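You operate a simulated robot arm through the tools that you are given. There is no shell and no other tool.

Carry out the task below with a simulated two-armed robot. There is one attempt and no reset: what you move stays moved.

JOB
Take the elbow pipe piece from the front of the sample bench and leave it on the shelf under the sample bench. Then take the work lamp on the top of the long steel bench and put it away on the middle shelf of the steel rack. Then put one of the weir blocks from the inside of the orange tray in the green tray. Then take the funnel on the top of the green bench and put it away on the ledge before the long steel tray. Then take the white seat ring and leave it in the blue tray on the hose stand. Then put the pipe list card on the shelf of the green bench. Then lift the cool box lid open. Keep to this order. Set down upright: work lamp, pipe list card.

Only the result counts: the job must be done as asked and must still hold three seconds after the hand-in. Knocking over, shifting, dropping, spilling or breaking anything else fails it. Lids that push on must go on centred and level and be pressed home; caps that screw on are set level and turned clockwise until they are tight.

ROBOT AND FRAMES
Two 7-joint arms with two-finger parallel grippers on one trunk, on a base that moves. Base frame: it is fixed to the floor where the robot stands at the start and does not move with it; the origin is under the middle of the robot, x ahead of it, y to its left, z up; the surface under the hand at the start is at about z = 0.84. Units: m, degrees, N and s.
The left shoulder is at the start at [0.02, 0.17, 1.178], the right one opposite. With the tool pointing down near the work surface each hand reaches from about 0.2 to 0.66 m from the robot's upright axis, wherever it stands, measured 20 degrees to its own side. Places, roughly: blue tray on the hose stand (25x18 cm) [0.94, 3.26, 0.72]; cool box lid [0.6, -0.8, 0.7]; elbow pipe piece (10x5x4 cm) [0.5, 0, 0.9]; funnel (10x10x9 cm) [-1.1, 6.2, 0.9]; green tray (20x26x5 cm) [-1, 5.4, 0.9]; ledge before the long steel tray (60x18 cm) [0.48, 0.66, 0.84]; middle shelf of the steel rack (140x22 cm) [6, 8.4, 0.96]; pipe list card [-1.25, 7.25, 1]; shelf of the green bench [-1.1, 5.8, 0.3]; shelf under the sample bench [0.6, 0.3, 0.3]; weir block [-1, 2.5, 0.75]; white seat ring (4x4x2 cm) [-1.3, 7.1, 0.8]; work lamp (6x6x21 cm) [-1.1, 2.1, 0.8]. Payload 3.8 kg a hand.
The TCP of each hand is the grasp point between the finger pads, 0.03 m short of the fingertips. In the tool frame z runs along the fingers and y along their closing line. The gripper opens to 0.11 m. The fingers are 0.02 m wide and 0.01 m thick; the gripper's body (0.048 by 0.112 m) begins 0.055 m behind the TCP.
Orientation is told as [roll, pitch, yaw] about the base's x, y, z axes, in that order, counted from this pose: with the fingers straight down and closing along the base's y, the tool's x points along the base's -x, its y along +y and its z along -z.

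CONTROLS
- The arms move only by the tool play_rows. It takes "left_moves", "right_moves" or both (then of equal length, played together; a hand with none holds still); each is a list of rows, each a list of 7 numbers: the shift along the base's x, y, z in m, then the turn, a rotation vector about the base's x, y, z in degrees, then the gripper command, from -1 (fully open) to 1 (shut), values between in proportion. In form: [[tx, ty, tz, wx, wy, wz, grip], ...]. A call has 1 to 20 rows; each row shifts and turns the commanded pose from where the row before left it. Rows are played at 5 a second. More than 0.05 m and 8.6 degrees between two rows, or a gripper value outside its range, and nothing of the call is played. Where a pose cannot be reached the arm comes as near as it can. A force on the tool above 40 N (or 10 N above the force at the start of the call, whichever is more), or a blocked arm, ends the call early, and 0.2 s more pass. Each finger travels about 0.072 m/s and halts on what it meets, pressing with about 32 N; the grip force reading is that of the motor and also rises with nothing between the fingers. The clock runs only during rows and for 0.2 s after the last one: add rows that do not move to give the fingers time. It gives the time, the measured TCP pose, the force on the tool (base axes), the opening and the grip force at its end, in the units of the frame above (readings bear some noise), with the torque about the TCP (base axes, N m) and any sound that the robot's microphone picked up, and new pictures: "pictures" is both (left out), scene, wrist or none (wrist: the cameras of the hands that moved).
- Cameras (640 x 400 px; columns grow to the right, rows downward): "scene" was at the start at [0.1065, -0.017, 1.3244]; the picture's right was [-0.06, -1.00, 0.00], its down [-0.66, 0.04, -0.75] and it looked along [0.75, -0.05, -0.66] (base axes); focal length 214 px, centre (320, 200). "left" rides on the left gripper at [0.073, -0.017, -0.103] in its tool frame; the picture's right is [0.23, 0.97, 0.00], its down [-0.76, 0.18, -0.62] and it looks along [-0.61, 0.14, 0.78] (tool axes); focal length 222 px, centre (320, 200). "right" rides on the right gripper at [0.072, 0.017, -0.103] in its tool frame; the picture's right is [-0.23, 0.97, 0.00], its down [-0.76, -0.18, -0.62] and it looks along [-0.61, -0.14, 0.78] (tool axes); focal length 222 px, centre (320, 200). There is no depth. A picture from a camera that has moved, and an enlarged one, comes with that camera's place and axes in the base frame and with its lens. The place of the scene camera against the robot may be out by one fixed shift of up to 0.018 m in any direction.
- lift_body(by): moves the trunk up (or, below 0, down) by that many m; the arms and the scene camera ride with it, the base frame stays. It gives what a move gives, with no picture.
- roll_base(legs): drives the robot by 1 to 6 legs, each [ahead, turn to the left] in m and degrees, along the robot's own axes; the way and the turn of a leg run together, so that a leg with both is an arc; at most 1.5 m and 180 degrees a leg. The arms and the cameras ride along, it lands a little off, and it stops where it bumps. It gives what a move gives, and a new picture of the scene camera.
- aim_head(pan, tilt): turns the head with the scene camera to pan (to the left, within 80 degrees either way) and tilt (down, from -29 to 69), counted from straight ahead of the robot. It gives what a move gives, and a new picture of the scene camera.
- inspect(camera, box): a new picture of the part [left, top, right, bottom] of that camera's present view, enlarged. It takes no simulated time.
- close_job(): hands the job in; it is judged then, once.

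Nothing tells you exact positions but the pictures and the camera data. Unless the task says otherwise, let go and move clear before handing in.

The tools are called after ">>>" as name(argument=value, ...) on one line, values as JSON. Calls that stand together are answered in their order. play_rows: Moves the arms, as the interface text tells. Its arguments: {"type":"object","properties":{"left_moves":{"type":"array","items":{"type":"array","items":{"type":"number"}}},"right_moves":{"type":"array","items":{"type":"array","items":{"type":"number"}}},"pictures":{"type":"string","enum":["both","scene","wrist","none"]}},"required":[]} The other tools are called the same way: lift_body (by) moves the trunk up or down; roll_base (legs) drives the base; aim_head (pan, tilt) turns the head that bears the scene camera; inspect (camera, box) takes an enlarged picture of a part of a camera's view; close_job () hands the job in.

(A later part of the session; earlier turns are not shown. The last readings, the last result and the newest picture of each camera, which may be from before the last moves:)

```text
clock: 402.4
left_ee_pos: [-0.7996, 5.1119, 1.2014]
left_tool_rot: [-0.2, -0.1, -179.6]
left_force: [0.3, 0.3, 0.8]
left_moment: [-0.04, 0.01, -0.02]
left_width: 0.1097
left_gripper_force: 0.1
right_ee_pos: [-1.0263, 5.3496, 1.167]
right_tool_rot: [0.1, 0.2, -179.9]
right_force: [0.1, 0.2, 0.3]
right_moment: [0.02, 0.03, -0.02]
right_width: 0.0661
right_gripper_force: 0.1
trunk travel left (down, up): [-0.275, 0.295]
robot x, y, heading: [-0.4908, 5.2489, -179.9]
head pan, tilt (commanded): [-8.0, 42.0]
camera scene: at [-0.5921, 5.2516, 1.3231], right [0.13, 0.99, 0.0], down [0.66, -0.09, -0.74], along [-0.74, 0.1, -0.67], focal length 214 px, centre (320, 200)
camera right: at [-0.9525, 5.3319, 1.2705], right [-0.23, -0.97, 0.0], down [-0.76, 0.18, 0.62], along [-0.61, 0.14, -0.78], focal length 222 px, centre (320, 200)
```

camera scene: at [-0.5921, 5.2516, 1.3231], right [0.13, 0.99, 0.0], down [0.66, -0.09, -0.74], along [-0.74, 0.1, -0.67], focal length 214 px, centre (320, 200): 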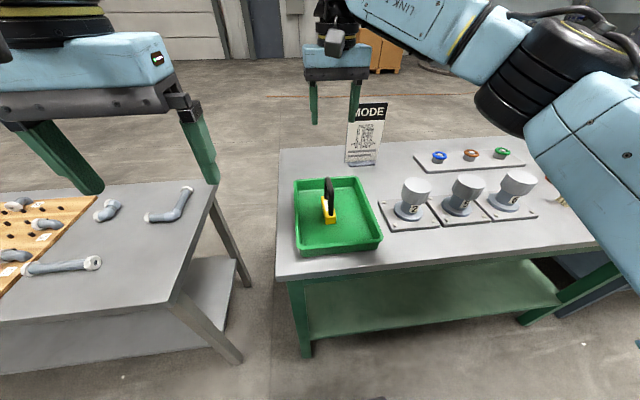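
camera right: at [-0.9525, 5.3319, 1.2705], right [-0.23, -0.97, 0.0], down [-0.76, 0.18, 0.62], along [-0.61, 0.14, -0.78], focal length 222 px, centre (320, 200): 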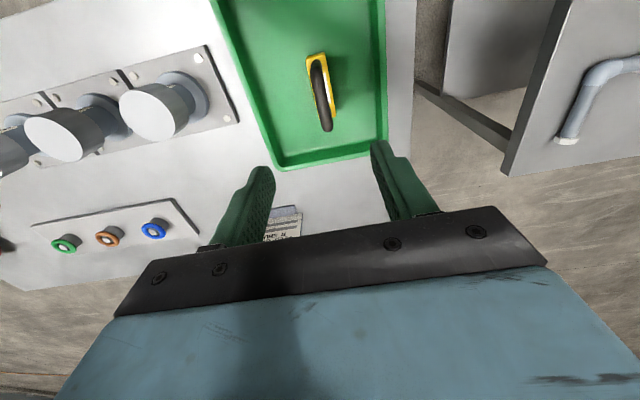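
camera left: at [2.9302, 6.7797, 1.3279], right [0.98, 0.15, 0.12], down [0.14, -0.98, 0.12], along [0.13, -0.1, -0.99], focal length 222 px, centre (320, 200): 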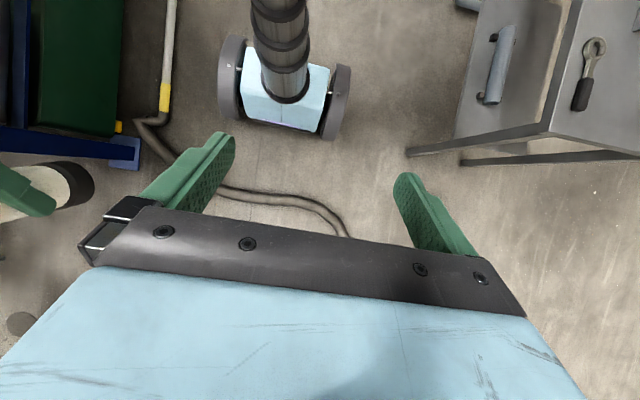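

The 30 mm block stands in the green tray. Next the funnel: I pull back and move north along the green bench.

>>> play_rows(right_moves=[[0.04, 0, 0.01, 0, 0, 0, -1], [0.04, 0, 0.01, 0, 0, 0, -1], [0.04, 0, 0.01, 0, 0, 0, -1], [0, 0, 0, 0, 0, 0, -1]], pictures="none")

>>> roll_base(legs=[[-0.15, 0], [0, -89], [0.85, 0], [0, 88]])

>>> aim_head(pan=-5, tilt=40)

```text
clock: 403.4
left_ee_pos: [-0.8006, 5.1105, 1.2015]
left_tool_rot: [-0.2, -0.2, -179.6]
left_force: [-0.2, 0.6, -0.4]
left_moment: [0.01, 0.03, 0.01]
left_width: 0.1099
left_gripper_force: 0.1
right_ee_pos: [-0.9046, 5.3502, 1.1988]
right_tool_rot: [0.1, 0.1, -179.8]
right_force: [0.7, 0.5, 0.4]
right_moment: [0.03, -0.02, -0.01]
right_width: 0.11
right_gripper_force: 0.1
trunk travel left (down, up): [-0.275, 0.295]
robot x, y, heading: [-0.4872, 5.253, -179.8]
head pan, tilt (commanded): [-8.0, 42.0]
```

```text
clock: 416.5
left_ee_pos: [-0.6716, 5.9738, 1.2012]
left_tool_rot: [-0.1, -0.3, 179.1]
left_force: [0.2, 0.5, -0.3]
left_moment: [-0.01, 0.01, 0.0]
left_width: 0.1101
left_gripper_force: 0.0
right_ee_pos: [-0.7705, 6.2157, 1.1982]
right_tool_rot: [0.1, 0.1, 178.9]
right_force: [-0.9, 0.0, -0.4]
right_moment: [0.0, 0.01, -0.02]
right_width: 0.11
right_gripper_force: 0.0
trunk travel left (down, up): [-0.275, 0.295]
robot x, y, heading: [-0.3563, 6.1073, 179.0]
head pan, tilt (commanded): [-8.0, 42.0]
camera scene: at [-0.4596, 6.1097, 1.3232], right [0.15, 0.99, 0.0], down [0.66, -0.1, -0.74], along [-0.73, 0.11, -0.67], focal length 214 px, centre (320, 200)
```

scene: 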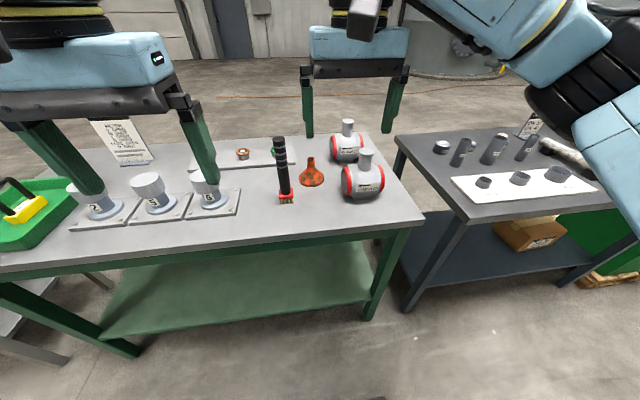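

```text
clock: 417.1
left_ee_pos: [-0.6709, 5.9744, 1.2006]
left_tool_rot: [-0.2, -0.3, 179.2]
left_force: [-0.1, -0.2, -0.2]
left_moment: [-0.03, 0.02, -0.02]
left_width: 0.11
left_gripper_force: 0.0
right_ee_pos: [-0.7705, 6.2158, 1.199]
right_tool_rot: [0.1, 0.1, 179.1]
right_force: [-0.2, 0.0, -0.5]
right_moment: [0.06, -0.01, -0.02]
right_width: 0.1099
right_gripper_force: 0.0
trunk travel left (down, up): [-0.275, 0.295]
robot x, y, heading: [-0.356, 6.1094, 179.2]
head pan, tilt (commanded): [-5.0, 40.0]
camera scene: at [-0.4616, 6.1058, 1.3261], right [0.1, 0.99, 0.0], down [0.64, -0.07, -0.77], along [-0.76, 0.08, -0.64], focal length 214 px, centre (320, 200)
```

scene: 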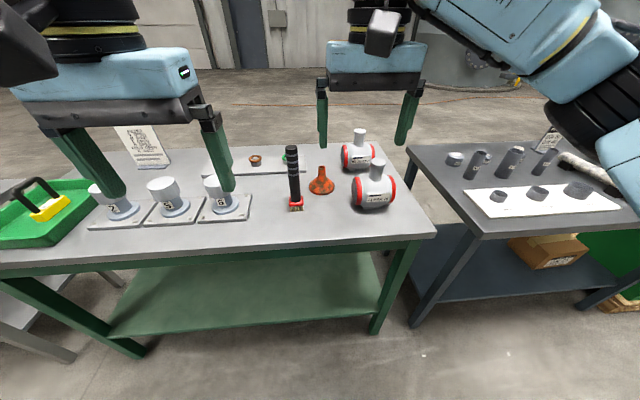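

The orange funnel stands between a black brush and two red-capped pieces. I zoom in.

>>> inspect(camera="scene", box=[260, 110, 420, 220])

>>> inspect(camera="right", box=[0, 0, 640, 400])

>>> inspect(camera="scene", box=[420, 110, 640, 240])

```text
3.64 times, centred on (340, 165) of scene
camera zoom: at [-0.4616, 6.1058, 1.3261], right [0.1, 0.99, 0.0], down [0.64, -0.07, -0.77], along [-0.76, 0.08, -0.64], focal length 780 px, centre (247, 327)
```

zoom: 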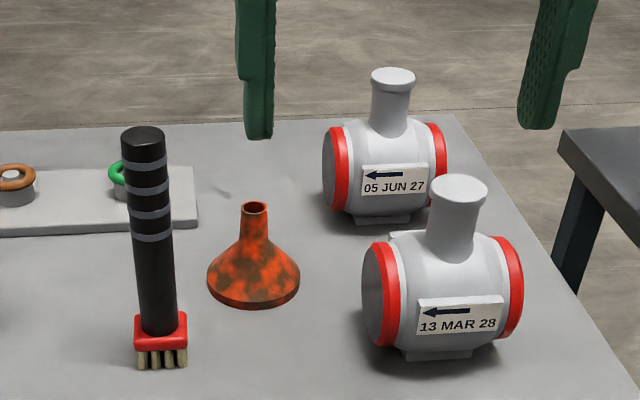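

```text
1.00 times, centred on (320, 200) of right (not enlarged: the box is as wide or as high as the picture)
camera zoom: at [-0.6974, 6.1959, 1.301], right [-0.24, -0.97, 0.0], down [-0.76, 0.19, 0.62], along [-0.6, 0.15, -0.78], focal length 222 px, centre (320, 200)
```

zoom: 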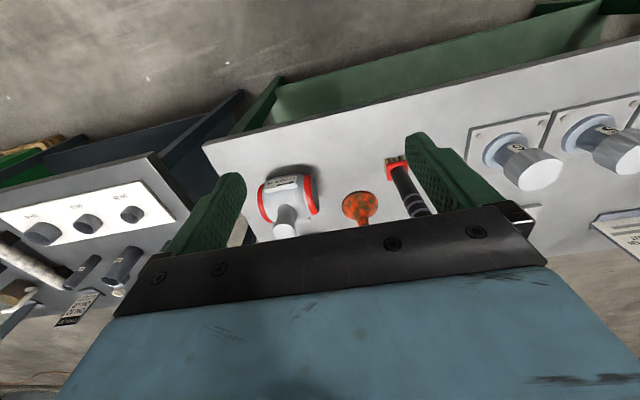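

```text
2.91 times, centred on (530, 175) of scene
camera zoom: at [-0.4616, 6.1058, 1.3261], right [0.1, 0.99, 0.0], down [0.64, -0.07, -0.77], along [-0.76, 0.08, -0.64], focal length 624 px, centre (-291, 273)
```

zoom: 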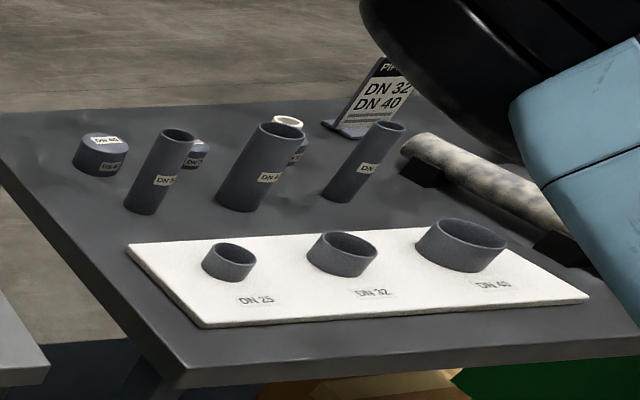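

The funnel stands mouth-down near [-1.08, 6.19] with its stem up. To keep the forearm high above the neighbouring pieces I raise the trunk 15 cm and drive closer.

>>> lift_body(by=0.15)

>>> roll_base(legs=[[0.14, 0]])

>>> play_rows(right_moves=[[-0.03, -0.005, -0.03, 0, 0, 0, -0.3], [-0.03, -0.005, -0.03, 0, 0, 0, -0.3], [-0.03, -0.005, -0.03, 0, 0, 0, -0.3], [-0.02, -0.005, -0.03, 0, 0, 0, -0.3], [-0.02, 0, -0.02, 0, 0, 0, -0.3], [0, 0, 0, 0, 0, 0, -0.3]])

```text
clock: 418.9
left_ee_pos: [-0.6711, 5.9737, 1.3515]
left_tool_rot: [-0.2, -0.2, 179.1]
left_force: [0.1, 0.1, -0.4]
left_moment: [-0.02, -0.02, -0.06]
left_width: 0.1098
left_gripper_force: 0.1
right_ee_pos: [-0.7704, 6.2146, 1.3483]
right_tool_rot: [0.1, 0.1, 178.9]
right_force: [0.1, -0.2, -1.1]
right_moment: [-0.01, -0.02, 0.0]
right_width: 0.1102
right_gripper_force: 0.0
trunk travel left (down, up): [-0.425, 0.145]
robot x, y, heading: [-0.3546, 6.1063, 179.1]
head pan, tilt (commanded): [-5.0, 40.0]
```

```text
clock: 420.2
left_ee_pos: [-0.81, 5.9754, 1.3511]
left_tool_rot: [-0.2, -0.1, 179.3]
left_force: [-0.3, 0.0, -0.5]
left_moment: [-0.01, -0.03, 0.03]
left_width: 0.1102
left_gripper_force: 0.1
right_ee_pos: [-0.9105, 6.2158, 1.3482]
right_tool_rot: [0.1, 0.2, 179.0]
right_force: [0.3, -0.8, 0.8]
right_moment: [-0.03, -0.01, -0.01]
right_width: 0.11
right_gripper_force: 0.1
trunk travel left (down, up): [-0.425, 0.145]
robot x, y, heading: [-0.4938, 6.1099, 179.1]
head pan, tilt (commanded): [-5.0, 40.0]
camera scene: at [-0.6015, 6.1076, 1.4761], right [0.1, 0.99, 0.0], down [0.64, -0.07, -0.77], along [-0.76, 0.08, -0.64], focal length 214 px, centre (320, 200)
```

scene: 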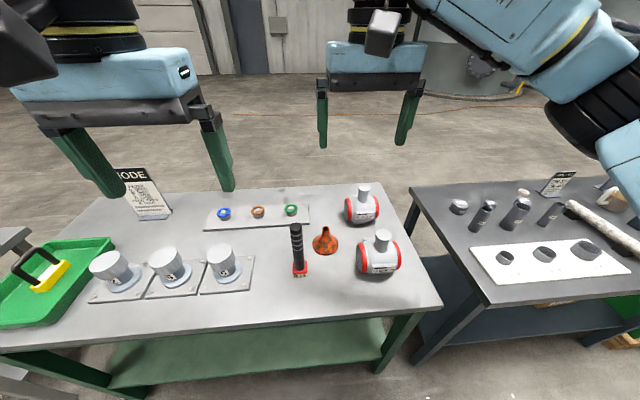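

```text
clock: 421.6
left_ee_pos: [-0.81, 5.977, 1.3517]
left_tool_rot: [-0.2, -0.1, 179.3]
left_force: [1.3, 0.7, 0.3]
left_moment: [0.02, -0.02, -0.01]
left_width: 0.1098
left_gripper_force: 0.2
right_ee_pos: [-1.0397, 6.1982, 1.2086]
right_tool_rot: [0.1, 0.0, 179.0]
right_force: [0.4, 0.2, 0.0]
right_moment: [0.01, -0.04, 0.01]
right_width: 0.0712
right_gripper_force: 0.0
trunk travel left (down, up): [-0.425, 0.145]
robot x, y, heading: [-0.4972, 6.1094, 179.3]
head pan, tilt (commanded): [-5.0, 40.0]
camera scene: at [-0.6006, 6.1078, 1.4762], right [0.1, 0.99, 0.0], down [0.64, -0.07, -0.77], along [-0.76, 0.08, -0.64], focal length 214 px, centre (320, 200)
camera right: at [-0.966, 6.1785, 1.3115], right [-0.24, -0.97, 0.0], down [-0.76, 0.19, 0.62], along [-0.6, 0.15, -0.78], focal length 222 px, centre (320, 200)
```

scene: 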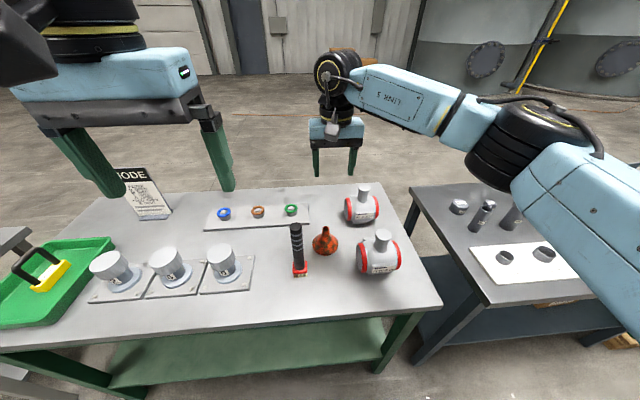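
right: 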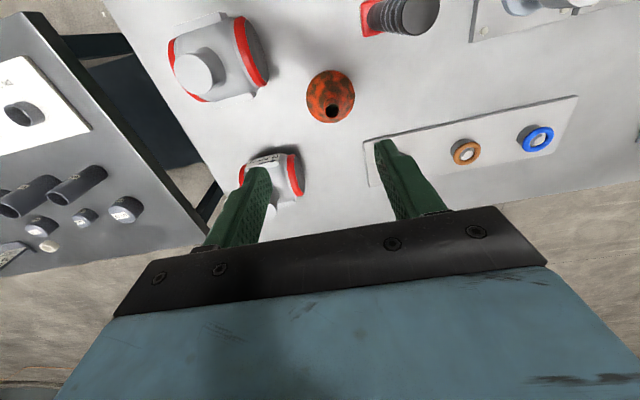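

The stem is at [-1.080, 6.187]. I centre over it and go down to just above the stem.

>>> play_rows(right_moves=[[-0.02, -0.0055, -0.03, 0, 0, 0, -0.3], [-0.02, -0.0055, -0.03, 0, 0, 0, -0.3], [0, 0, -0.04, 0, 0, 0, -0.3], [0, 0, -0.04, 0, 0, 0, -0.3], [0, 0, -0.04, 0, 0, 0, -0.3], [0, 0, -0.04, 0, 0, 0, -0.3], [0, 0, 0, 0, 0, 0, -0.3]])

>>> inspect(camera="right", box=[220, 60, 420, 230])

```text
clock: 423.2
left_ee_pos: [-0.809, 5.976, 1.3522]
left_tool_rot: [-0.2, -0.2, 179.3]
left_force: [0.3, -0.4, 0.1]
left_moment: [0.0, -0.02, 0.03]
left_width: 0.1101
left_gripper_force: 0.1
right_ee_pos: [-1.0801, 6.1842, 0.988]
right_tool_rot: [0.2, 0.0, 179.0]
right_force: [1.0, 0.6, 0.5]
right_moment: [-0.02, -0.02, -0.02]
right_width: 0.0715
right_gripper_force: 0.0
trunk travel left (down, up): [-0.425, 0.145]
robot x, y, heading: [-0.4944, 6.1068, 179.1]
head pan, tilt (commanded): [-5.0, 40.0]
camera scene: at [-0.6007, 6.108, 1.4762], right [0.1, 0.99, 0.0], down [0.64, -0.07, -0.77], along [-0.76, 0.08, -0.64], focal length 214 px, centre (320, 200)
camera right: at [-1.0071, 6.1658, 1.0911], right [-0.24, -0.97, 0.0], down [-0.76, 0.19, 0.62], along [-0.6, 0.15, -0.78], focal length 222 px, centre (320, 200)
```

scene: 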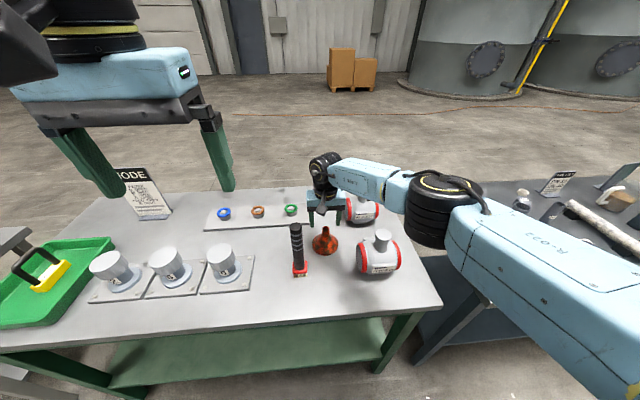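
right: 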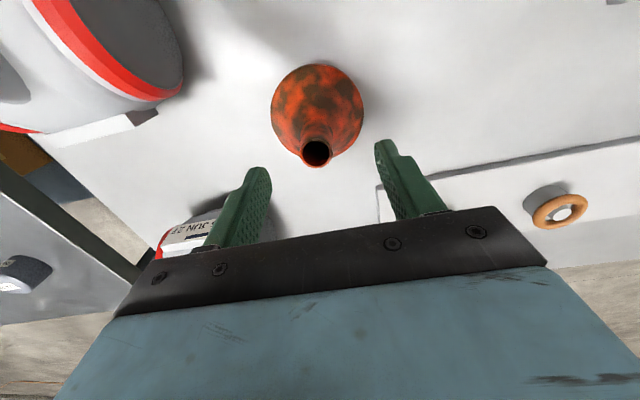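

```text
2.35 times, centred on (320, 145) of right
camera zoom: at [-1.0071, 6.1658, 1.0911], right [-0.24, -0.97, 0.0], down [-0.76, 0.19, 0.62], along [-0.6, 0.15, -0.78], focal length 523 px, centre (320, 329)
```

zoom: 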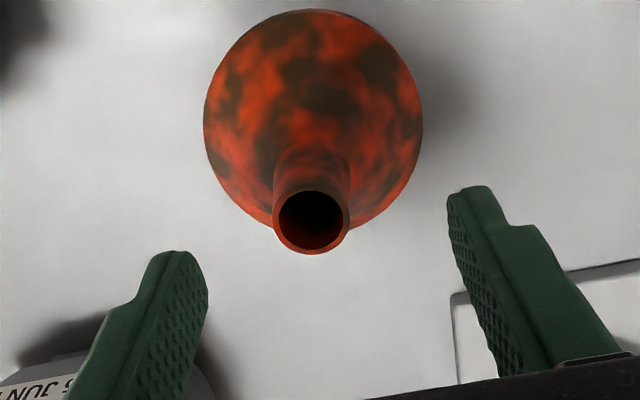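

Triangulating gives the stem top at z≈0.95 (bench top 0.86), axis [-1.076, 6.185]. I lower 5 cm and close on the stem.

>>> play_rows(right_moves=[[0.004, 0.001, -0.02, 0, 0, 0, -0.3], [0, 0, -0.02, 0, 0, 0, -0.3], [0, 0, -0.01, 0, 0, 0, -0.3], [0, 0, 0, 0, 0, 0, -0.3]], pictures="wrist")

```text
clock: 424.2
left_ee_pos: [-0.8112, 5.9767, 1.3509]
left_tool_rot: [-0.2, -0.2, 179.2]
left_force: [-0.6, 0.0, 0.0]
left_moment: [-0.02, 0.0, -0.01]
left_width: 0.1102
left_gripper_force: 0.0
right_ee_pos: [-1.0767, 6.1854, 0.939]
right_tool_rot: [0.0, 0.0, 179.0]
right_force: [-0.2, -0.2, 0.1]
right_moment: [0.0, -0.01, -0.02]
right_width: 0.0716
right_gripper_force: 0.0
trunk travel left (down, up): [-0.425, 0.145]
robot x, y, heading: [-0.4963, 6.1101, 179.5]
head pan, tilt (commanded): [-5.0, 40.0]
camera right: at [-1.0028, 6.1671, 1.0411], right [-0.24, -0.97, 0.0], down [-0.76, 0.19, 0.62], along [-0.6, 0.15, -0.78], focal length 222 px, centre (320, 200)
```

right: 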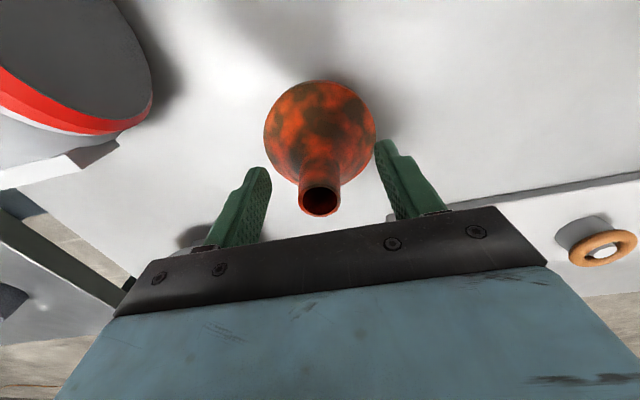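

The stem is between the pads. I close and lift.

>>> play_rows(right_moves=[[0, 0, 0, 0, 0, 0, 0.1], [0, 0, 0, 0, 0, 0, 0.5], [0, 0, 0, 0, 0, 0, 0.9], [0, 0, 0, 0, 0, 0, 1], [0, 0, 0, 0, 0, 0, 1]], pictures="wrist")

```text
clock: 425.4
left_ee_pos: [-0.8103, 5.976, 1.3512]
left_tool_rot: [-0.3, -0.2, 179.3]
left_force: [0.5, -0.7, 0.0]
left_moment: [-0.01, 0.0, 0.03]
left_width: 0.1103
left_gripper_force: 0.0
right_ee_pos: [-1.0754, 6.1865, 0.9402]
right_tool_rot: [0.2, 0.0, 179.0]
right_force: [-0.2, 0.5, -0.7]
right_moment: [-0.01, 0.0, -0.02]
right_width: 0.0255
right_gripper_force: 32.1
trunk travel left (down, up): [-0.425, 0.145]
robot x, y, heading: [-0.4971, 6.1098, 179.0]
head pan, tilt (commanded): [-5.0, 40.0]
camera right: at [-1.0029, 6.1673, 1.0413], right [-0.24, -0.97, 0.0], down [-0.76, 0.19, 0.62], along [-0.6, 0.15, -0.78], focal length 222 px, centre (320, 200)
```

right: 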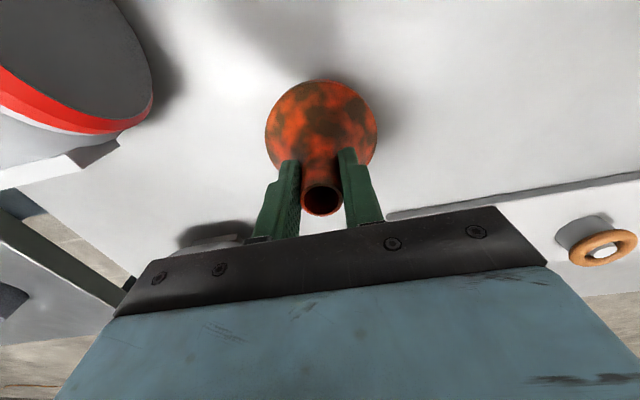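

>>> play_rows(right_moves=[[0, 0, 0.01, 0, 0, 0, 1], [0, 0, 0.02, 0, 0, 0, 1], [0, 0, 0.04, 0, 0, 0, 1], [0, 0, 0.04, 0, 0, 0, 1], [0, 0, 0.04, 0, 0, 0, 1], [0, 0, 0.04, 0, 0, 0, 1], [0, 0, 0.04, 0, 0, 0, 1], [0.02, 0, 0.03, 0, 0, 0, 1], [0.03, 0, 0.02, 0, 0, 0, 1], [0.04, 0, 0, 0, 0, 0, 1], [0.04, 0, 0, 0, 0, 0, 1], [0, 0, 0, 0, 0, 0, 1]], pictures="both")

```text
clock: 428.0
left_ee_pos: [-0.8104, 5.9758, 1.3522]
left_tool_rot: [-0.2, -0.3, 179.3]
left_force: [0.2, 1.1, 0.4]
left_moment: [-0.03, -0.03, 0.02]
left_width: 0.1099
left_gripper_force: 0.0
right_ee_pos: [-0.9449, 6.1847, 1.2202]
right_tool_rot: [0.1, 0.1, 178.9]
right_force: [0.4, 0.3, 0.3]
right_moment: [-0.01, -0.03, -0.01]
right_width: 0.0254
right_gripper_force: 32.0
trunk travel left (down, up): [-0.425, 0.145]
robot x, y, heading: [-0.4998, 6.1115, 179.1]
head pan, tilt (commanded): [-5.0, 40.0]
camera scene: at [-0.6016, 6.1073, 1.4761], right [0.1, 0.99, 0.0], down [0.64, -0.06, -0.77], along [-0.76, 0.08, -0.64], focal length 214 px, centre (320, 200)
camera right: at [-0.8721, 6.1655, 1.3221], right [-0.24, -0.97, 0.0], down [-0.76, 0.19, 0.62], along [-0.6, 0.15, -0.78], focal length 222 px, centre (320, 200)
```

scene: 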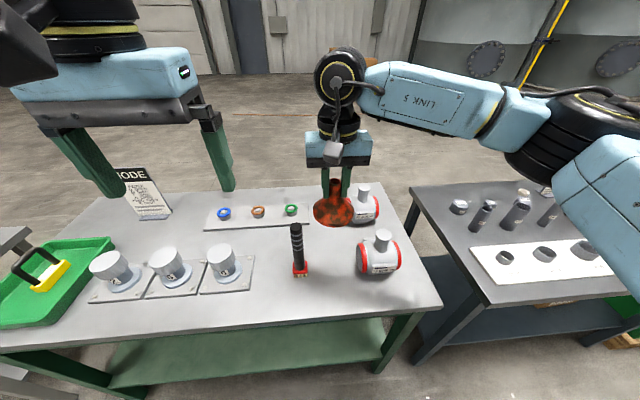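
right: 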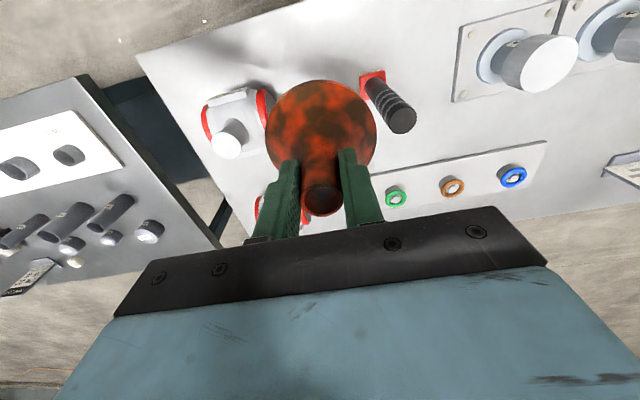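

The funnel is held and nothing was disturbed. I back off, lower the trunk, and drive south to the sample bench.

>>> roll_base(legs=[[-0.22, 0]])

>>> lift_body(by=-0.15)

>>> roll_base(legs=[[0, 91], [1.4, 0], [1.4, 0]])

>>> aim_head(pan=10, tilt=25)

```text
clock: 429.7
left_ee_pos: [-0.5932, 5.9726, 1.3517]
left_tool_rot: [-0.3, -0.2, 179.4]
left_force: [0.3, -1.8, 0.2]
left_moment: [0.02, 0.01, 0.0]
left_width: 0.1099
left_gripper_force: 0.0
right_ee_pos: [-0.7282, 6.1813, 1.2189]
right_tool_rot: [0.0, 0.1, 179.0]
right_force: [0.3, 0.2, -0.9]
right_moment: [-0.01, -0.02, 0.03]
right_width: 0.0253
right_gripper_force: 31.8
trunk travel left (down, up): [-0.425, 0.145]
robot x, y, heading: [-0.2825, 6.1071, 179.4]
head pan, tilt (commanded): [-5.0, 40.0]
camera scene: at [-0.3839, 6.1046, 1.4761], right [0.1, 0.99, 0.0], down [0.64, -0.06, -0.77], along [-0.76, 0.08, -0.64], focal length 214 px, centre (320, 200)
```

scene: 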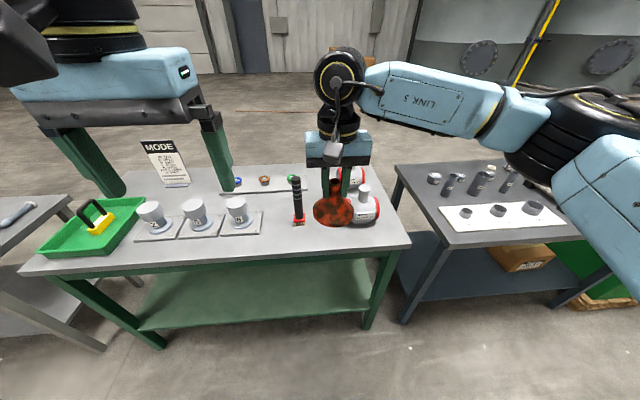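

```text
clock: 431.4
left_ee_pos: [-0.5941, 5.9726, 1.2012]
left_tool_rot: [-0.2, -0.2, 179.4]
left_force: [0.6, 0.2, -1.1]
left_moment: [0.0, -0.02, 0.0]
left_width: 0.1098
left_gripper_force: 0.1
right_ee_pos: [-0.7282, 6.1819, 1.0694]
right_tool_rot: [0.1, -0.1, 179.1]
right_force: [-0.2, -0.2, -1.4]
right_moment: [0.04, -0.01, -0.03]
right_width: 0.0253
right_gripper_force: 32.0
trunk travel left (down, up): [-0.275, 0.295]
robot x, y, heading: [-0.2786, 6.1078, 179.4]
head pan, tilt (commanded): [-5.0, 40.0]
```

```text
clock: 449.0
left_ee_pos: [-0.1774, 2.9554, 1.1998]
left_tool_rot: [-0.2, -0.1, -91.2]
left_force: [0.2, -0.2, -0.3]
left_moment: [0.0, 0.01, 0.0]
left_width: 0.11
left_gripper_force: 0.1
right_ee_pos: [-0.3868, 2.8238, 1.069]
right_tool_rot: [0.1, 0.1, -91.5]
right_force: [0.3, 0.7, -1.2]
right_moment: [0.03, 0.04, 0.02]
right_width: 0.0256
right_gripper_force: 32.4
trunk travel left (down, up): [-0.275, 0.295]
robot x, y, heading: [-0.3116, 3.2713, -91.3]
head pan, tilt (commanded): [-5.0, 40.0]
camera scene: at [-0.3183, 3.1525, 1.3261], right [-0.99, 0.11, 0.0], down [0.07, 0.64, -0.77], along [-0.08, -0.76, -0.64], focal length 214 px, centre (320, 200)
```

scene: 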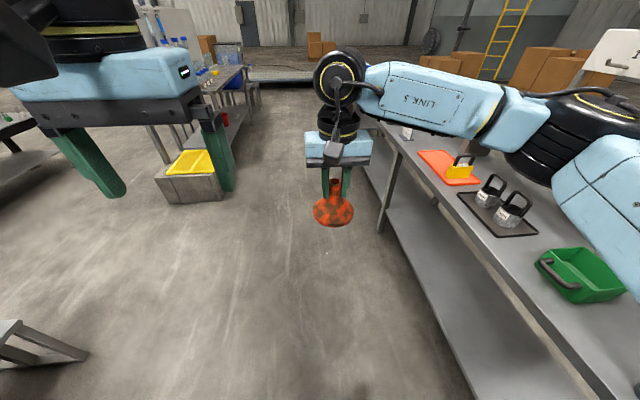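

```text
clock: 449.8
left_ee_pos: [-0.1778, 2.9565, 1.2013]
left_tool_rot: [-0.2, -0.1, -91.3]
left_force: [-0.5, -0.8, 0.3]
left_moment: [-0.01, 0.0, 0.01]
left_width: 0.1101
left_gripper_force: 0.1
right_ee_pos: [-0.388, 2.8223, 1.068]
right_tool_rot: [0.1, 0.2, -91.4]
right_force: [0.2, 0.2, 0.8]
right_moment: [0.03, 0.01, 0.01]
right_width: 0.0256
right_gripper_force: 31.7
trunk travel left (down, up): [-0.275, 0.295]
robot x, y, heading: [-0.3147, 3.2666, -91.3]
head pan, tilt (commanded): [10.0, 25.0]
camera scene: at [-0.2951, 3.1462, 1.3494], right [-0.99, -0.15, 0.0], down [-0.06, 0.42, -0.91], along [0.14, -0.9, -0.42], focal length 214 px, centre (320, 200)
```

scene: 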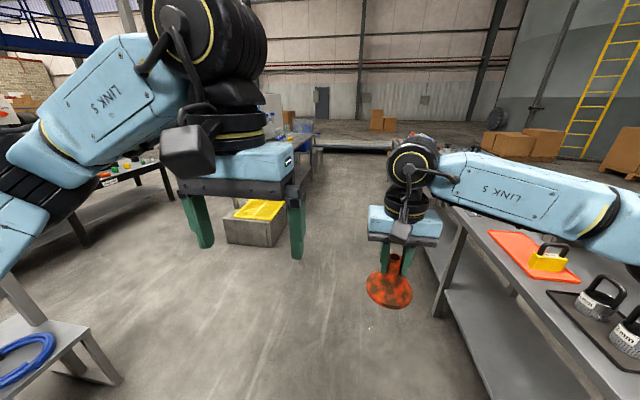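

>>> roll_base(legs=[[0, 6], [1.3, 0], [1.28, 0], [0, 85]])

>>> aim_head(pan=0, tilt=40)

```text
clock: 466.5
left_ee_pos: [0.2176, 0.8533, 1.2005]
left_tool_rot: [-0.1, -0.2, 0.4]
left_force: [-0.1, 0.0, 0.1]
left_moment: [0.01, 0.0, 0.0]
left_width: 0.1098
left_gripper_force: 0.1
right_ee_pos: [0.3561, 0.6468, 1.0684]
right_tool_rot: [0.2, 0.1, 0.2]
right_force: [-0.7, 0.0, -0.9]
right_moment: [0.0, 0.01, 0.01]
right_width: 0.0254
right_gripper_force: 31.5
trunk travel left (down, up): [-0.275, 0.295]
robot x, y, heading: [-0.0921, 0.7117, 0.2]
head pan, tilt (commanded): [10.0, 25.0]
camera scene: at [0.02, 0.7162, 1.3494], right [0.18, -0.98, 0.0], down [-0.42, -0.08, -0.91], along [0.89, 0.16, -0.42], focal length 214 px, centre (320, 200)
```

scene: 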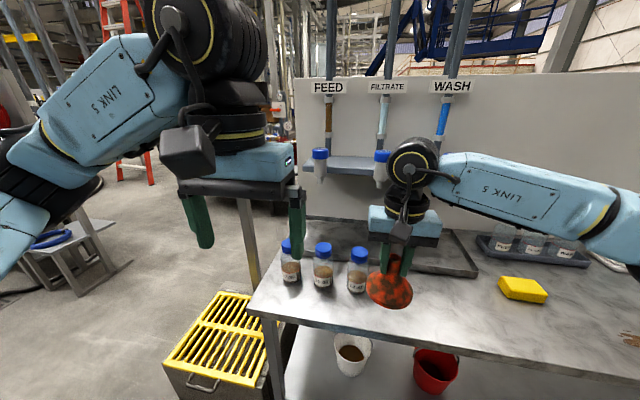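

```text
clock: 467.3
left_ee_pos: [0.2179, 0.8515, 1.2008]
left_tool_rot: [-0.2, -0.2, 0.5]
left_force: [-0.6, 0.0, -0.4]
left_moment: [0.03, 0.01, -0.01]
left_width: 0.11
left_gripper_force: 0.1
right_ee_pos: [0.3558, 0.6468, 1.0686]
right_tool_rot: [0.1, 0.0, 0.2]
right_force: [-0.1, 0.2, -0.3]
right_moment: [0.01, 0.01, -0.04]
right_width: 0.0255
right_gripper_force: 31.8
trunk travel left (down, up): [-0.275, 0.295]
robot x, y, heading: [-0.096, 0.7093, 0.5]
head pan, tilt (commanded): [0.0, 40.0]
camera scene: at [0.0144, 0.7001, 1.3262], right [0.01, -1.0, 0.0], down [-0.64, 0.0, -0.77], along [0.77, 0.01, -0.64], focal length 214 px, centre (320, 200)
```

scene: 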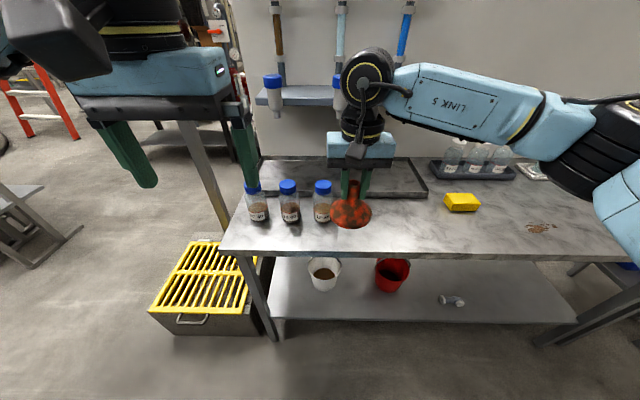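

The ledge is the strip between the bench front (x≈0.38) and the steel tray (x≈0.61); three bottles stand on its left part, so I'll put the funnel at [0.48, 0.53]. I move right first, then forward.

>>> play_rows(right_moves=[[0, -0.04, 0.01, 0, 0, 0, 1], [0, -0.04, 0, 0, 0, 0, 1], [0, -0.037, 0, 0, 0, 0, 1], [0.03, 0, 0, 0, 0, 0, 1], [0.03, 0, 0, 0, 0, 0, 1], [0.03, 0, 0, 0, 0, 0, 1], [0.034, 0, 0, 0, 0, 0, 1], [0, 0, 0, 0, 0, 0, 1]])

```text
clock: 469.1
left_ee_pos: [0.2166, 0.8522, 1.2026]
left_tool_rot: [-0.3, -0.1, 0.3]
left_force: [0.2, -0.7, 0.6]
left_moment: [0.02, 0.0, 0.03]
left_width: 0.1104
left_gripper_force: 0.0
right_ee_pos: [0.4825, 0.5299, 1.0811]
right_tool_rot: [0.1, 0.0, 0.3]
right_force: [0.2, -0.7, -0.1]
right_moment: [0.0, -0.03, 0.01]
right_width: 0.0255
right_gripper_force: 31.9
trunk travel left (down, up): [-0.275, 0.295]
robot x, y, heading: [-0.0926, 0.7076, 0.0]
head pan, tilt (commanded): [0.0, 40.0]
camera scene: at [0.0141, 0.6997, 1.3262], right [0.01, -1.0, 0.0], down [-0.64, 0.0, -0.77], along [0.77, 0.0, -0.64], focal length 214 px, centre (320, 200)
camera right: at [0.4107, 0.5451, 1.1834], right [0.22, 0.97, 0.0], down [0.76, -0.18, 0.62], along [0.61, -0.14, -0.78], focal length 222 px, centre (320, 200)
```

scene: 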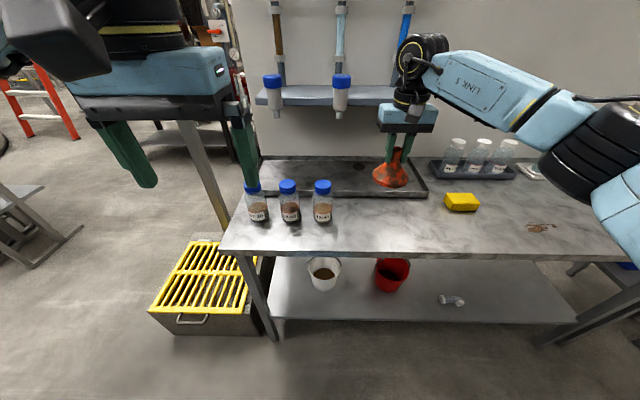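
right: 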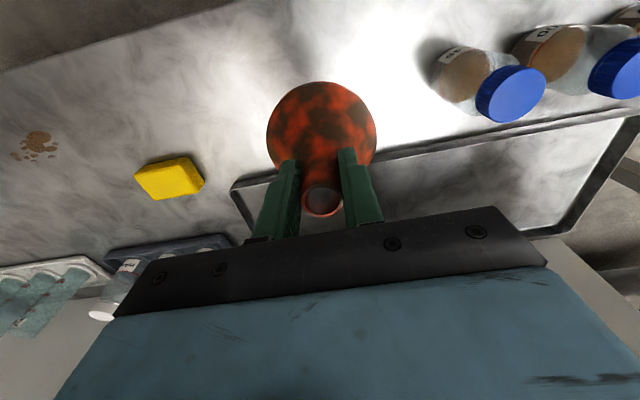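

The spot beneath is free. I lower the funnel.

>>> play_rows(right_moves=[[0, 0, -0.035, 0, 0, 0, 1], [0, 0, -0.035, 0, 0, 0, 1], [0, 0, -0.035, 0, 0, 0, 1], [0, 0, -0.025, 0, 0, 0, 1], [0, 0, -0.01, 0, 0, 0, 1], [0, 0, 0, 0, 0, 0, 1]], pictures="both")

>>> play_rows(right_moves=[[0, 0, -0.006, 0, 0, 0, 1], [0, 0, -0.005, 0, 0, 0, 1], [0, 0, -0.004, 0, 0, 0, 1], [0, 0, 0, 0, 0, 0, 1]], pictures="none")

```text
clock: 470.5
left_ee_pos: [0.2173, 0.8515, 1.2014]
left_tool_rot: [-0.1, -0.2, 0.4]
left_force: [-0.8, -0.7, 0.0]
left_moment: [0.02, 0.01, -0.03]
left_width: 0.1098
left_gripper_force: 0.1
right_ee_pos: [0.4804, 0.5313, 0.939]
right_tool_rot: [0.1, 0.1, 0.2]
right_force: [-0.6, -0.2, 0.2]
right_moment: [-0.01, 0.03, -0.04]
right_width: 0.0254
right_gripper_force: 32.5
trunk travel left (down, up): [-0.275, 0.295]
robot x, y, heading: [-0.0898, 0.7138, 0.3]
head pan, tilt (commanded): [0.0, 40.0]
camera scene: at [0.0144, 0.7, 1.3261], right [0.01, -1.0, 0.0], down [-0.64, 0.0, -0.77], along [0.77, 0.0, -0.64], focal length 214 px, centre (320, 200)
camera right: at [0.409, 0.5461, 1.0413], right [0.22, 0.97, 0.0], down [0.76, -0.18, 0.62], along [0.61, -0.14, -0.78], focal length 222 px, centre (320, 200)
```

scene: 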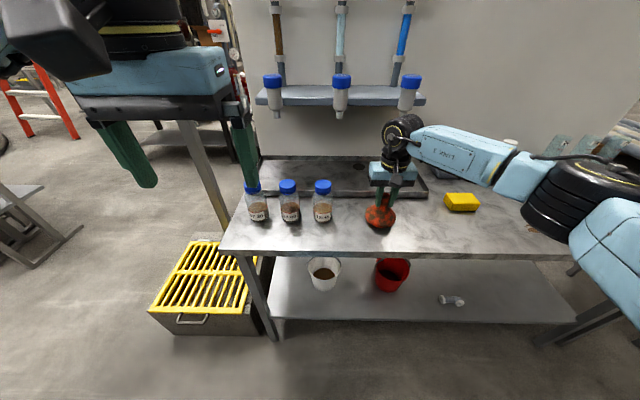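
right: 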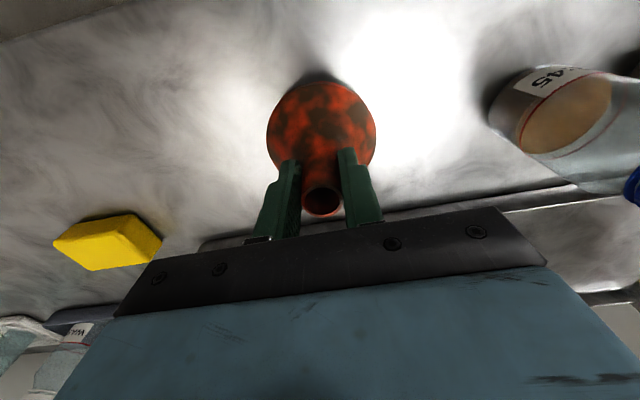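

```text
clock: 471.5
left_ee_pos: [0.2174, 0.8527, 1.2017]
left_tool_rot: [-0.2, -0.3, 0.5]
left_force: [0.6, 0.6, -0.6]
left_moment: [-0.04, 0.0, 0.0]
left_width: 0.11
left_gripper_force: 0.1
right_ee_pos: [0.4801, 0.5309, 0.9239]
right_tool_rot: [0.1, 0.1, 0.3]
right_force: [0.5, 0.5, -0.1]
right_moment: [0.0, 0.02, 0.0]
right_width: 0.025
right_gripper_force: 31.6
trunk travel left (down, up): [-0.275, 0.295]
robot x, y, heading: [-0.0918, 0.7115, 0.4]
head pan, tilt (commanded): [0.0, 40.0]
```

>>> play_rows(right_moves=[[0, 0, -0.003, 0, 0, 0, 1], [0, 0, -0.003, 0, 0, 0, 1], [0, 0, -0.003, 0, 0, 0, 1], [0, 0, 0, 0, 0, 0, 1]], pictures="wrist")

```text
clock: 472.5
left_ee_pos: [0.2154, 0.8526, 1.2023]
left_tool_rot: [-0.2, -0.3, 0.4]
left_force: [0.8, 0.0, -0.4]
left_moment: [-0.01, 0.0, 0.05]
left_width: 0.1098
left_gripper_force: 0.0
right_ee_pos: [0.4801, 0.5301, 0.9201]
right_tool_rot: [0.2, -0.3, 0.1]
right_force: [-1.7, -4.3, 26.4]
right_moment: [-0.12, 0.43, 0.04]
right_width: 0.0253
right_gripper_force: 32.2
trunk travel left (down, up): [-0.275, 0.295]
robot x, y, heading: [-0.0935, 0.7089, 0.5]
head pan, tilt (commanded): [0.0, 40.0]
camera right: at [0.4083, 0.5457, 1.0219], right [0.22, 0.97, 0.0], down [0.76, -0.18, 0.63], along [0.61, -0.14, -0.78], focal length 222 px, centre (320, 200)
```

right: 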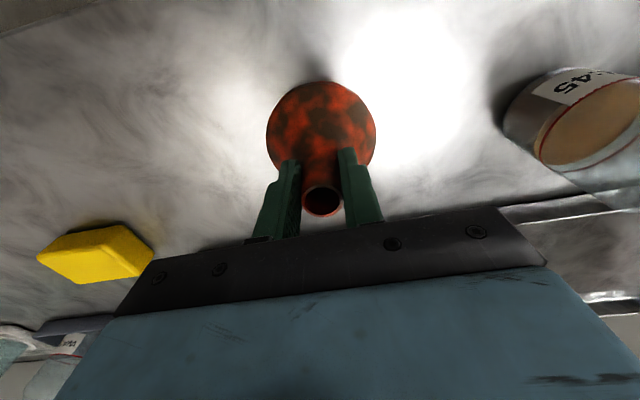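

Contact. I relieve, release and rise.

>>> play_rows(right_moves=[[0, 0, 0.005, 0, 0, 0, 1], [0, 0, 0, 0, 0, 0, 0.4], [0, 0, 0, 0, 0, 0, 0.1], [0, 0, 0, 0, 0, 0, -0.2], [0, 0, 0, 0, 0, 0, -0.2], [0, 0, 0.02, 0, 0, 0, -0.2], [0, 0, 0.04, 0, 0, 0, -0.2], [0, 0, 0.04, 0, 0, 0, -0.2], [0, 0, 0.04, 0, 0, 0, -0.2], [0, 0, 0.04, 0, 0, 0, -0.2], [0, 0, 0.04, 0, 0, 0, -0.2], [0, 0, 0, 0, 0, 0, -0.2]], pictures="both")

```text
clock: 475.1
left_ee_pos: [0.2177, 0.8524, 1.2004]
left_tool_rot: [-0.1, -0.1, 0.4]
left_force: [0.3, 0.1, 0.0]
left_moment: [0.04, -0.06, 0.02]
left_width: 0.1098
left_gripper_force: 0.1
right_ee_pos: [0.4803, 0.5299, 1.1411]
right_tool_rot: [0.1, 0.0, 0.3]
right_force: [-0.1, 0.0, 0.5]
right_moment: [0.08, 0.03, -0.01]
right_width: 0.0657
right_gripper_force: 0.0
trunk travel left (down, up): [-0.275, 0.295]
robot x, y, heading: [-0.0932, 0.7116, 0.3]
head pan, tilt (commanded): [0.0, 40.0]
camera scene: at [0.0146, 0.6998, 1.3261], right [0.01, -1.0, 0.0], down [-0.64, 0.0, -0.77], along [0.77, 0.0, -0.64], focal length 214 px, centre (320, 200)
camera right: at [0.4086, 0.5454, 1.2442], right [0.22, 0.97, 0.0], down [0.76, -0.18, 0.62], along [0.61, -0.14, -0.78], focal length 222 px, centre (320, 200)
```

scene: 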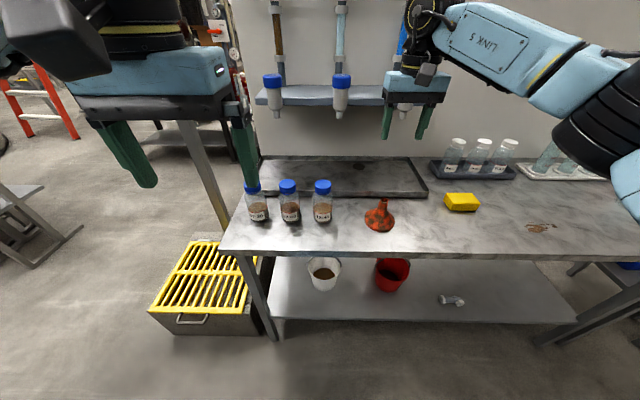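
right: 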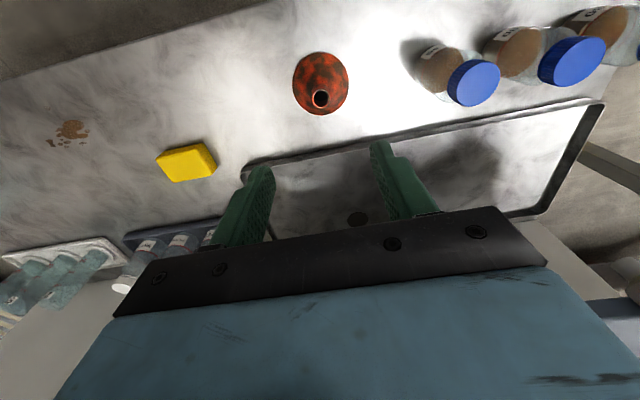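

The funnel stands on the ledge. Next the white seat ring: I fold the right arm and drive north to the dark bench near y≈7.

>>> play_rows(right_moves=[[-0.04, 0.01, 0.02, 0, 0, 0, -1], [-0.04, 0.01, 0.02, 0, 0, 0, -1], [-0.04, 0.01, 0.02, 0, 0, 0, -1], [-0.03, 0, 0, 0, 0, 0, -1], [0, 0, 0, 0, 0, 0, -1]], pictures="none")

>>> roll_base(legs=[[-0.1, 0], [0, 90], [1.45, 0], [1.45, 0]])

>>> roll_base(legs=[[1.45, 0], [1.4, 0]])

```text
clock: 476.3
left_ee_pos: [0.2183, 0.852, 1.2014]
left_tool_rot: [-0.2, -0.2, 0.4]
left_force: [0.8, -0.7, -0.4]
left_moment: [-0.02, 0.0, -0.02]
left_width: 0.1098
left_gripper_force: 0.1
right_ee_pos: [0.3294, 0.5584, 1.2017]
right_tool_rot: [0.2, 0.1, 0.2]
right_force: [0.5, -0.1, -0.2]
right_moment: [0.0, -0.02, -0.02]
right_width: 0.1102
right_gripper_force: 0.0
trunk travel left (down, up): [-0.275, 0.295]
robot x, y, heading: [-0.0952, 0.7137, 0.3]
head pan, tilt (commanded): [0.0, 40.0]
```

```text
clock: 494.6
left_ee_pos: [-0.3247, 3.8828, 1.2012]
left_tool_rot: [-0.2, -0.2, 90.5]
left_force: [-0.7, 0.5, -0.6]
left_moment: [-0.04, 0.0, 0.03]
left_width: 0.1101
left_gripper_force: 0.0
right_ee_pos: [-0.0314, 3.9952, 1.2006]
right_tool_rot: [0.2, 0.1, 90.3]
right_force: [0.8, -1.0, -0.7]
right_moment: [0.01, 0.0, 0.03]
right_width: 0.11
right_gripper_force: 0.1
trunk travel left (down, up): [-0.275, 0.295]
robot x, y, heading: [-0.184, 3.572, 90.5]
head pan, tilt (commanded): [0.0, 40.0]
camera scene: at [-0.1831, 3.6664, 1.3261], right [1.0, 0.01, 0.0], down [0.0, -0.64, -0.77], along [0.0, 0.77, -0.64], focal length 214 px, centre (320, 200)
```

scene: 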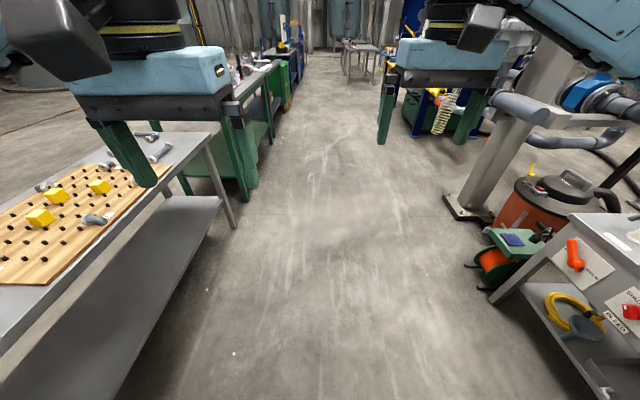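

```text
clock: 508.5
left_ee_pos: [-0.3256, 6.7473, 1.2006]
left_tool_rot: [-0.3, -0.3, 88.9]
left_force: [-0.3, -0.2, -0.3]
left_moment: [0.0, 0.0, -0.07]
left_width: 0.1099
left_gripper_force: 0.2
right_ee_pos: [-0.0271, 6.8514, 1.2012]
right_tool_rot: [0.2, 0.1, 88.6]
right_force: [-0.1, -0.8, -0.4]
right_moment: [0.0, 0.02, 0.01]
right_width: 0.1101
right_gripper_force: 0.1
trunk travel left (down, up): [-0.275, 0.295]
robot x, y, heading: [-0.1923, 6.4337, 88.8]
head pan, tilt (commanded): [0.0, 40.0]
camera scene: at [-0.189, 6.5261, 1.3261], right [1.0, -0.02, 0.0], down [-0.01, -0.64, -0.77], along [0.02, 0.77, -0.64], focal length 214 px, centre (320, 200)
```

scene: 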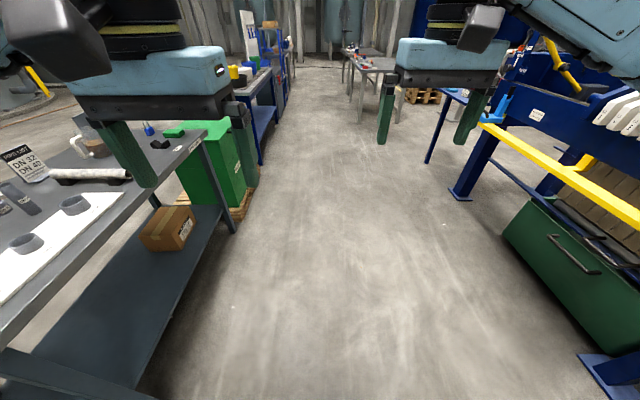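

>>> roll_base(legs=[[0.5, 0], [0, 90], [0.15, 0]])

>>> aim_head(pan=-10, tilt=38)

>>> inspect(camera="scene", box=[200, 80, 480, 255])

```text
clock: 516.2
left_ee_pos: [-0.6455, 6.804, 1.2008]
left_tool_rot: [-0.2, -0.2, 179.2]
left_force: [-0.9, 0.7, -0.8]
left_moment: [0.0, -0.03, 0.0]
left_width: 0.1101
left_gripper_force: 0.1
right_ee_pos: [-0.7523, 7.1002, 1.2011]
right_tool_rot: [0.0, 0.1, 179.1]
right_force: [-0.6, 0.3, -0.9]
right_moment: [0.03, -0.02, 0.0]
right_width: 0.1101
right_gripper_force: 0.1
trunk travel left (down, up): [-0.275, 0.295]
robot x, y, heading: [-0.3325, 6.9378, 179.0]
head pan, tilt (commanded): [0.0, 40.0]
camera scene: at [-0.4364, 6.9277, 1.326], right [0.02, 1.0, 0.0], down [0.64, -0.01, -0.77], along [-0.77, 0.01, -0.64], focal length 214 px, centre (320, 200)
```

scene: 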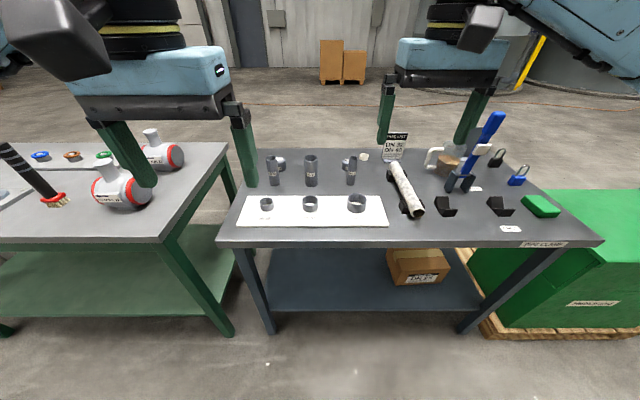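

```text
clock: 517.0
left_ee_pos: [-0.6428, 6.8033, 1.2028]
left_tool_rot: [-0.2, -0.2, 179.2]
left_force: [-0.3, 0.0, 0.3]
left_moment: [-0.02, 0.02, -0.01]
left_width: 0.1101
left_gripper_force: 0.1
right_ee_pos: [-0.7498, 7.1001, 1.2023]
right_tool_rot: [0.0, 0.0, 179.0]
right_force: [-0.2, 0.1, -0.4]
right_moment: [0.0, 0.0, 0.01]
right_width: 0.11
right_gripper_force: 0.1
trunk travel left (down, up): [-0.275, 0.295]
robot x, y, heading: [-0.3326, 6.9401, 179.0]
head pan, tilt (commanded): [-10.0, 38.0]
camera scene: at [-0.4349, 6.9426, 1.3291], right [0.19, 0.98, 0.0], down [0.6, -0.12, -0.79], along [-0.77, 0.15, -0.62], focal length 214 px, centre (320, 200)
```

scene: 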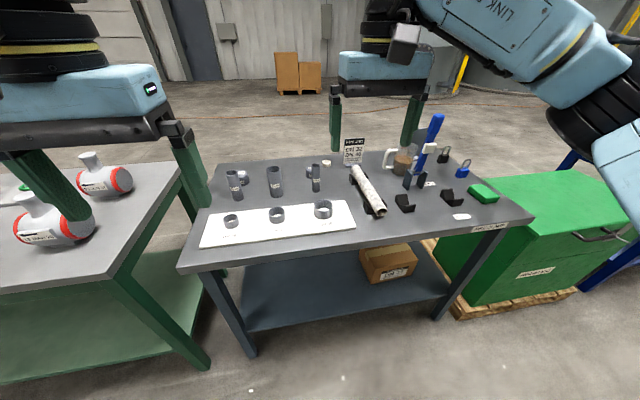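

```text
2.29 times, centred on (340, 168) of scene
camera zoom: at [-0.4349, 6.9426, 1.3291], right [0.19, 0.98, 0.0], down [0.6, -0.12, -0.79], along [-0.77, 0.15, -0.62], focal length 490 px, centre (274, 274)
```

zoom: 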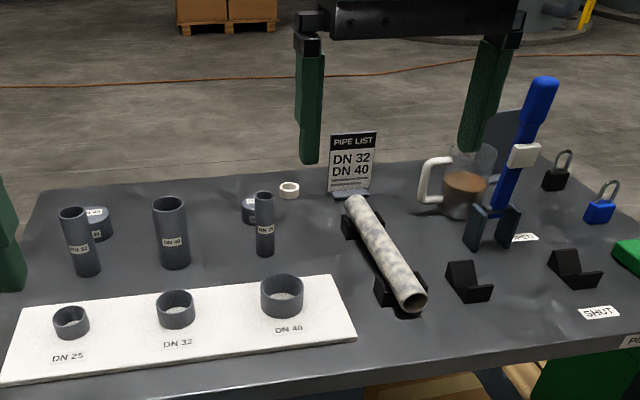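

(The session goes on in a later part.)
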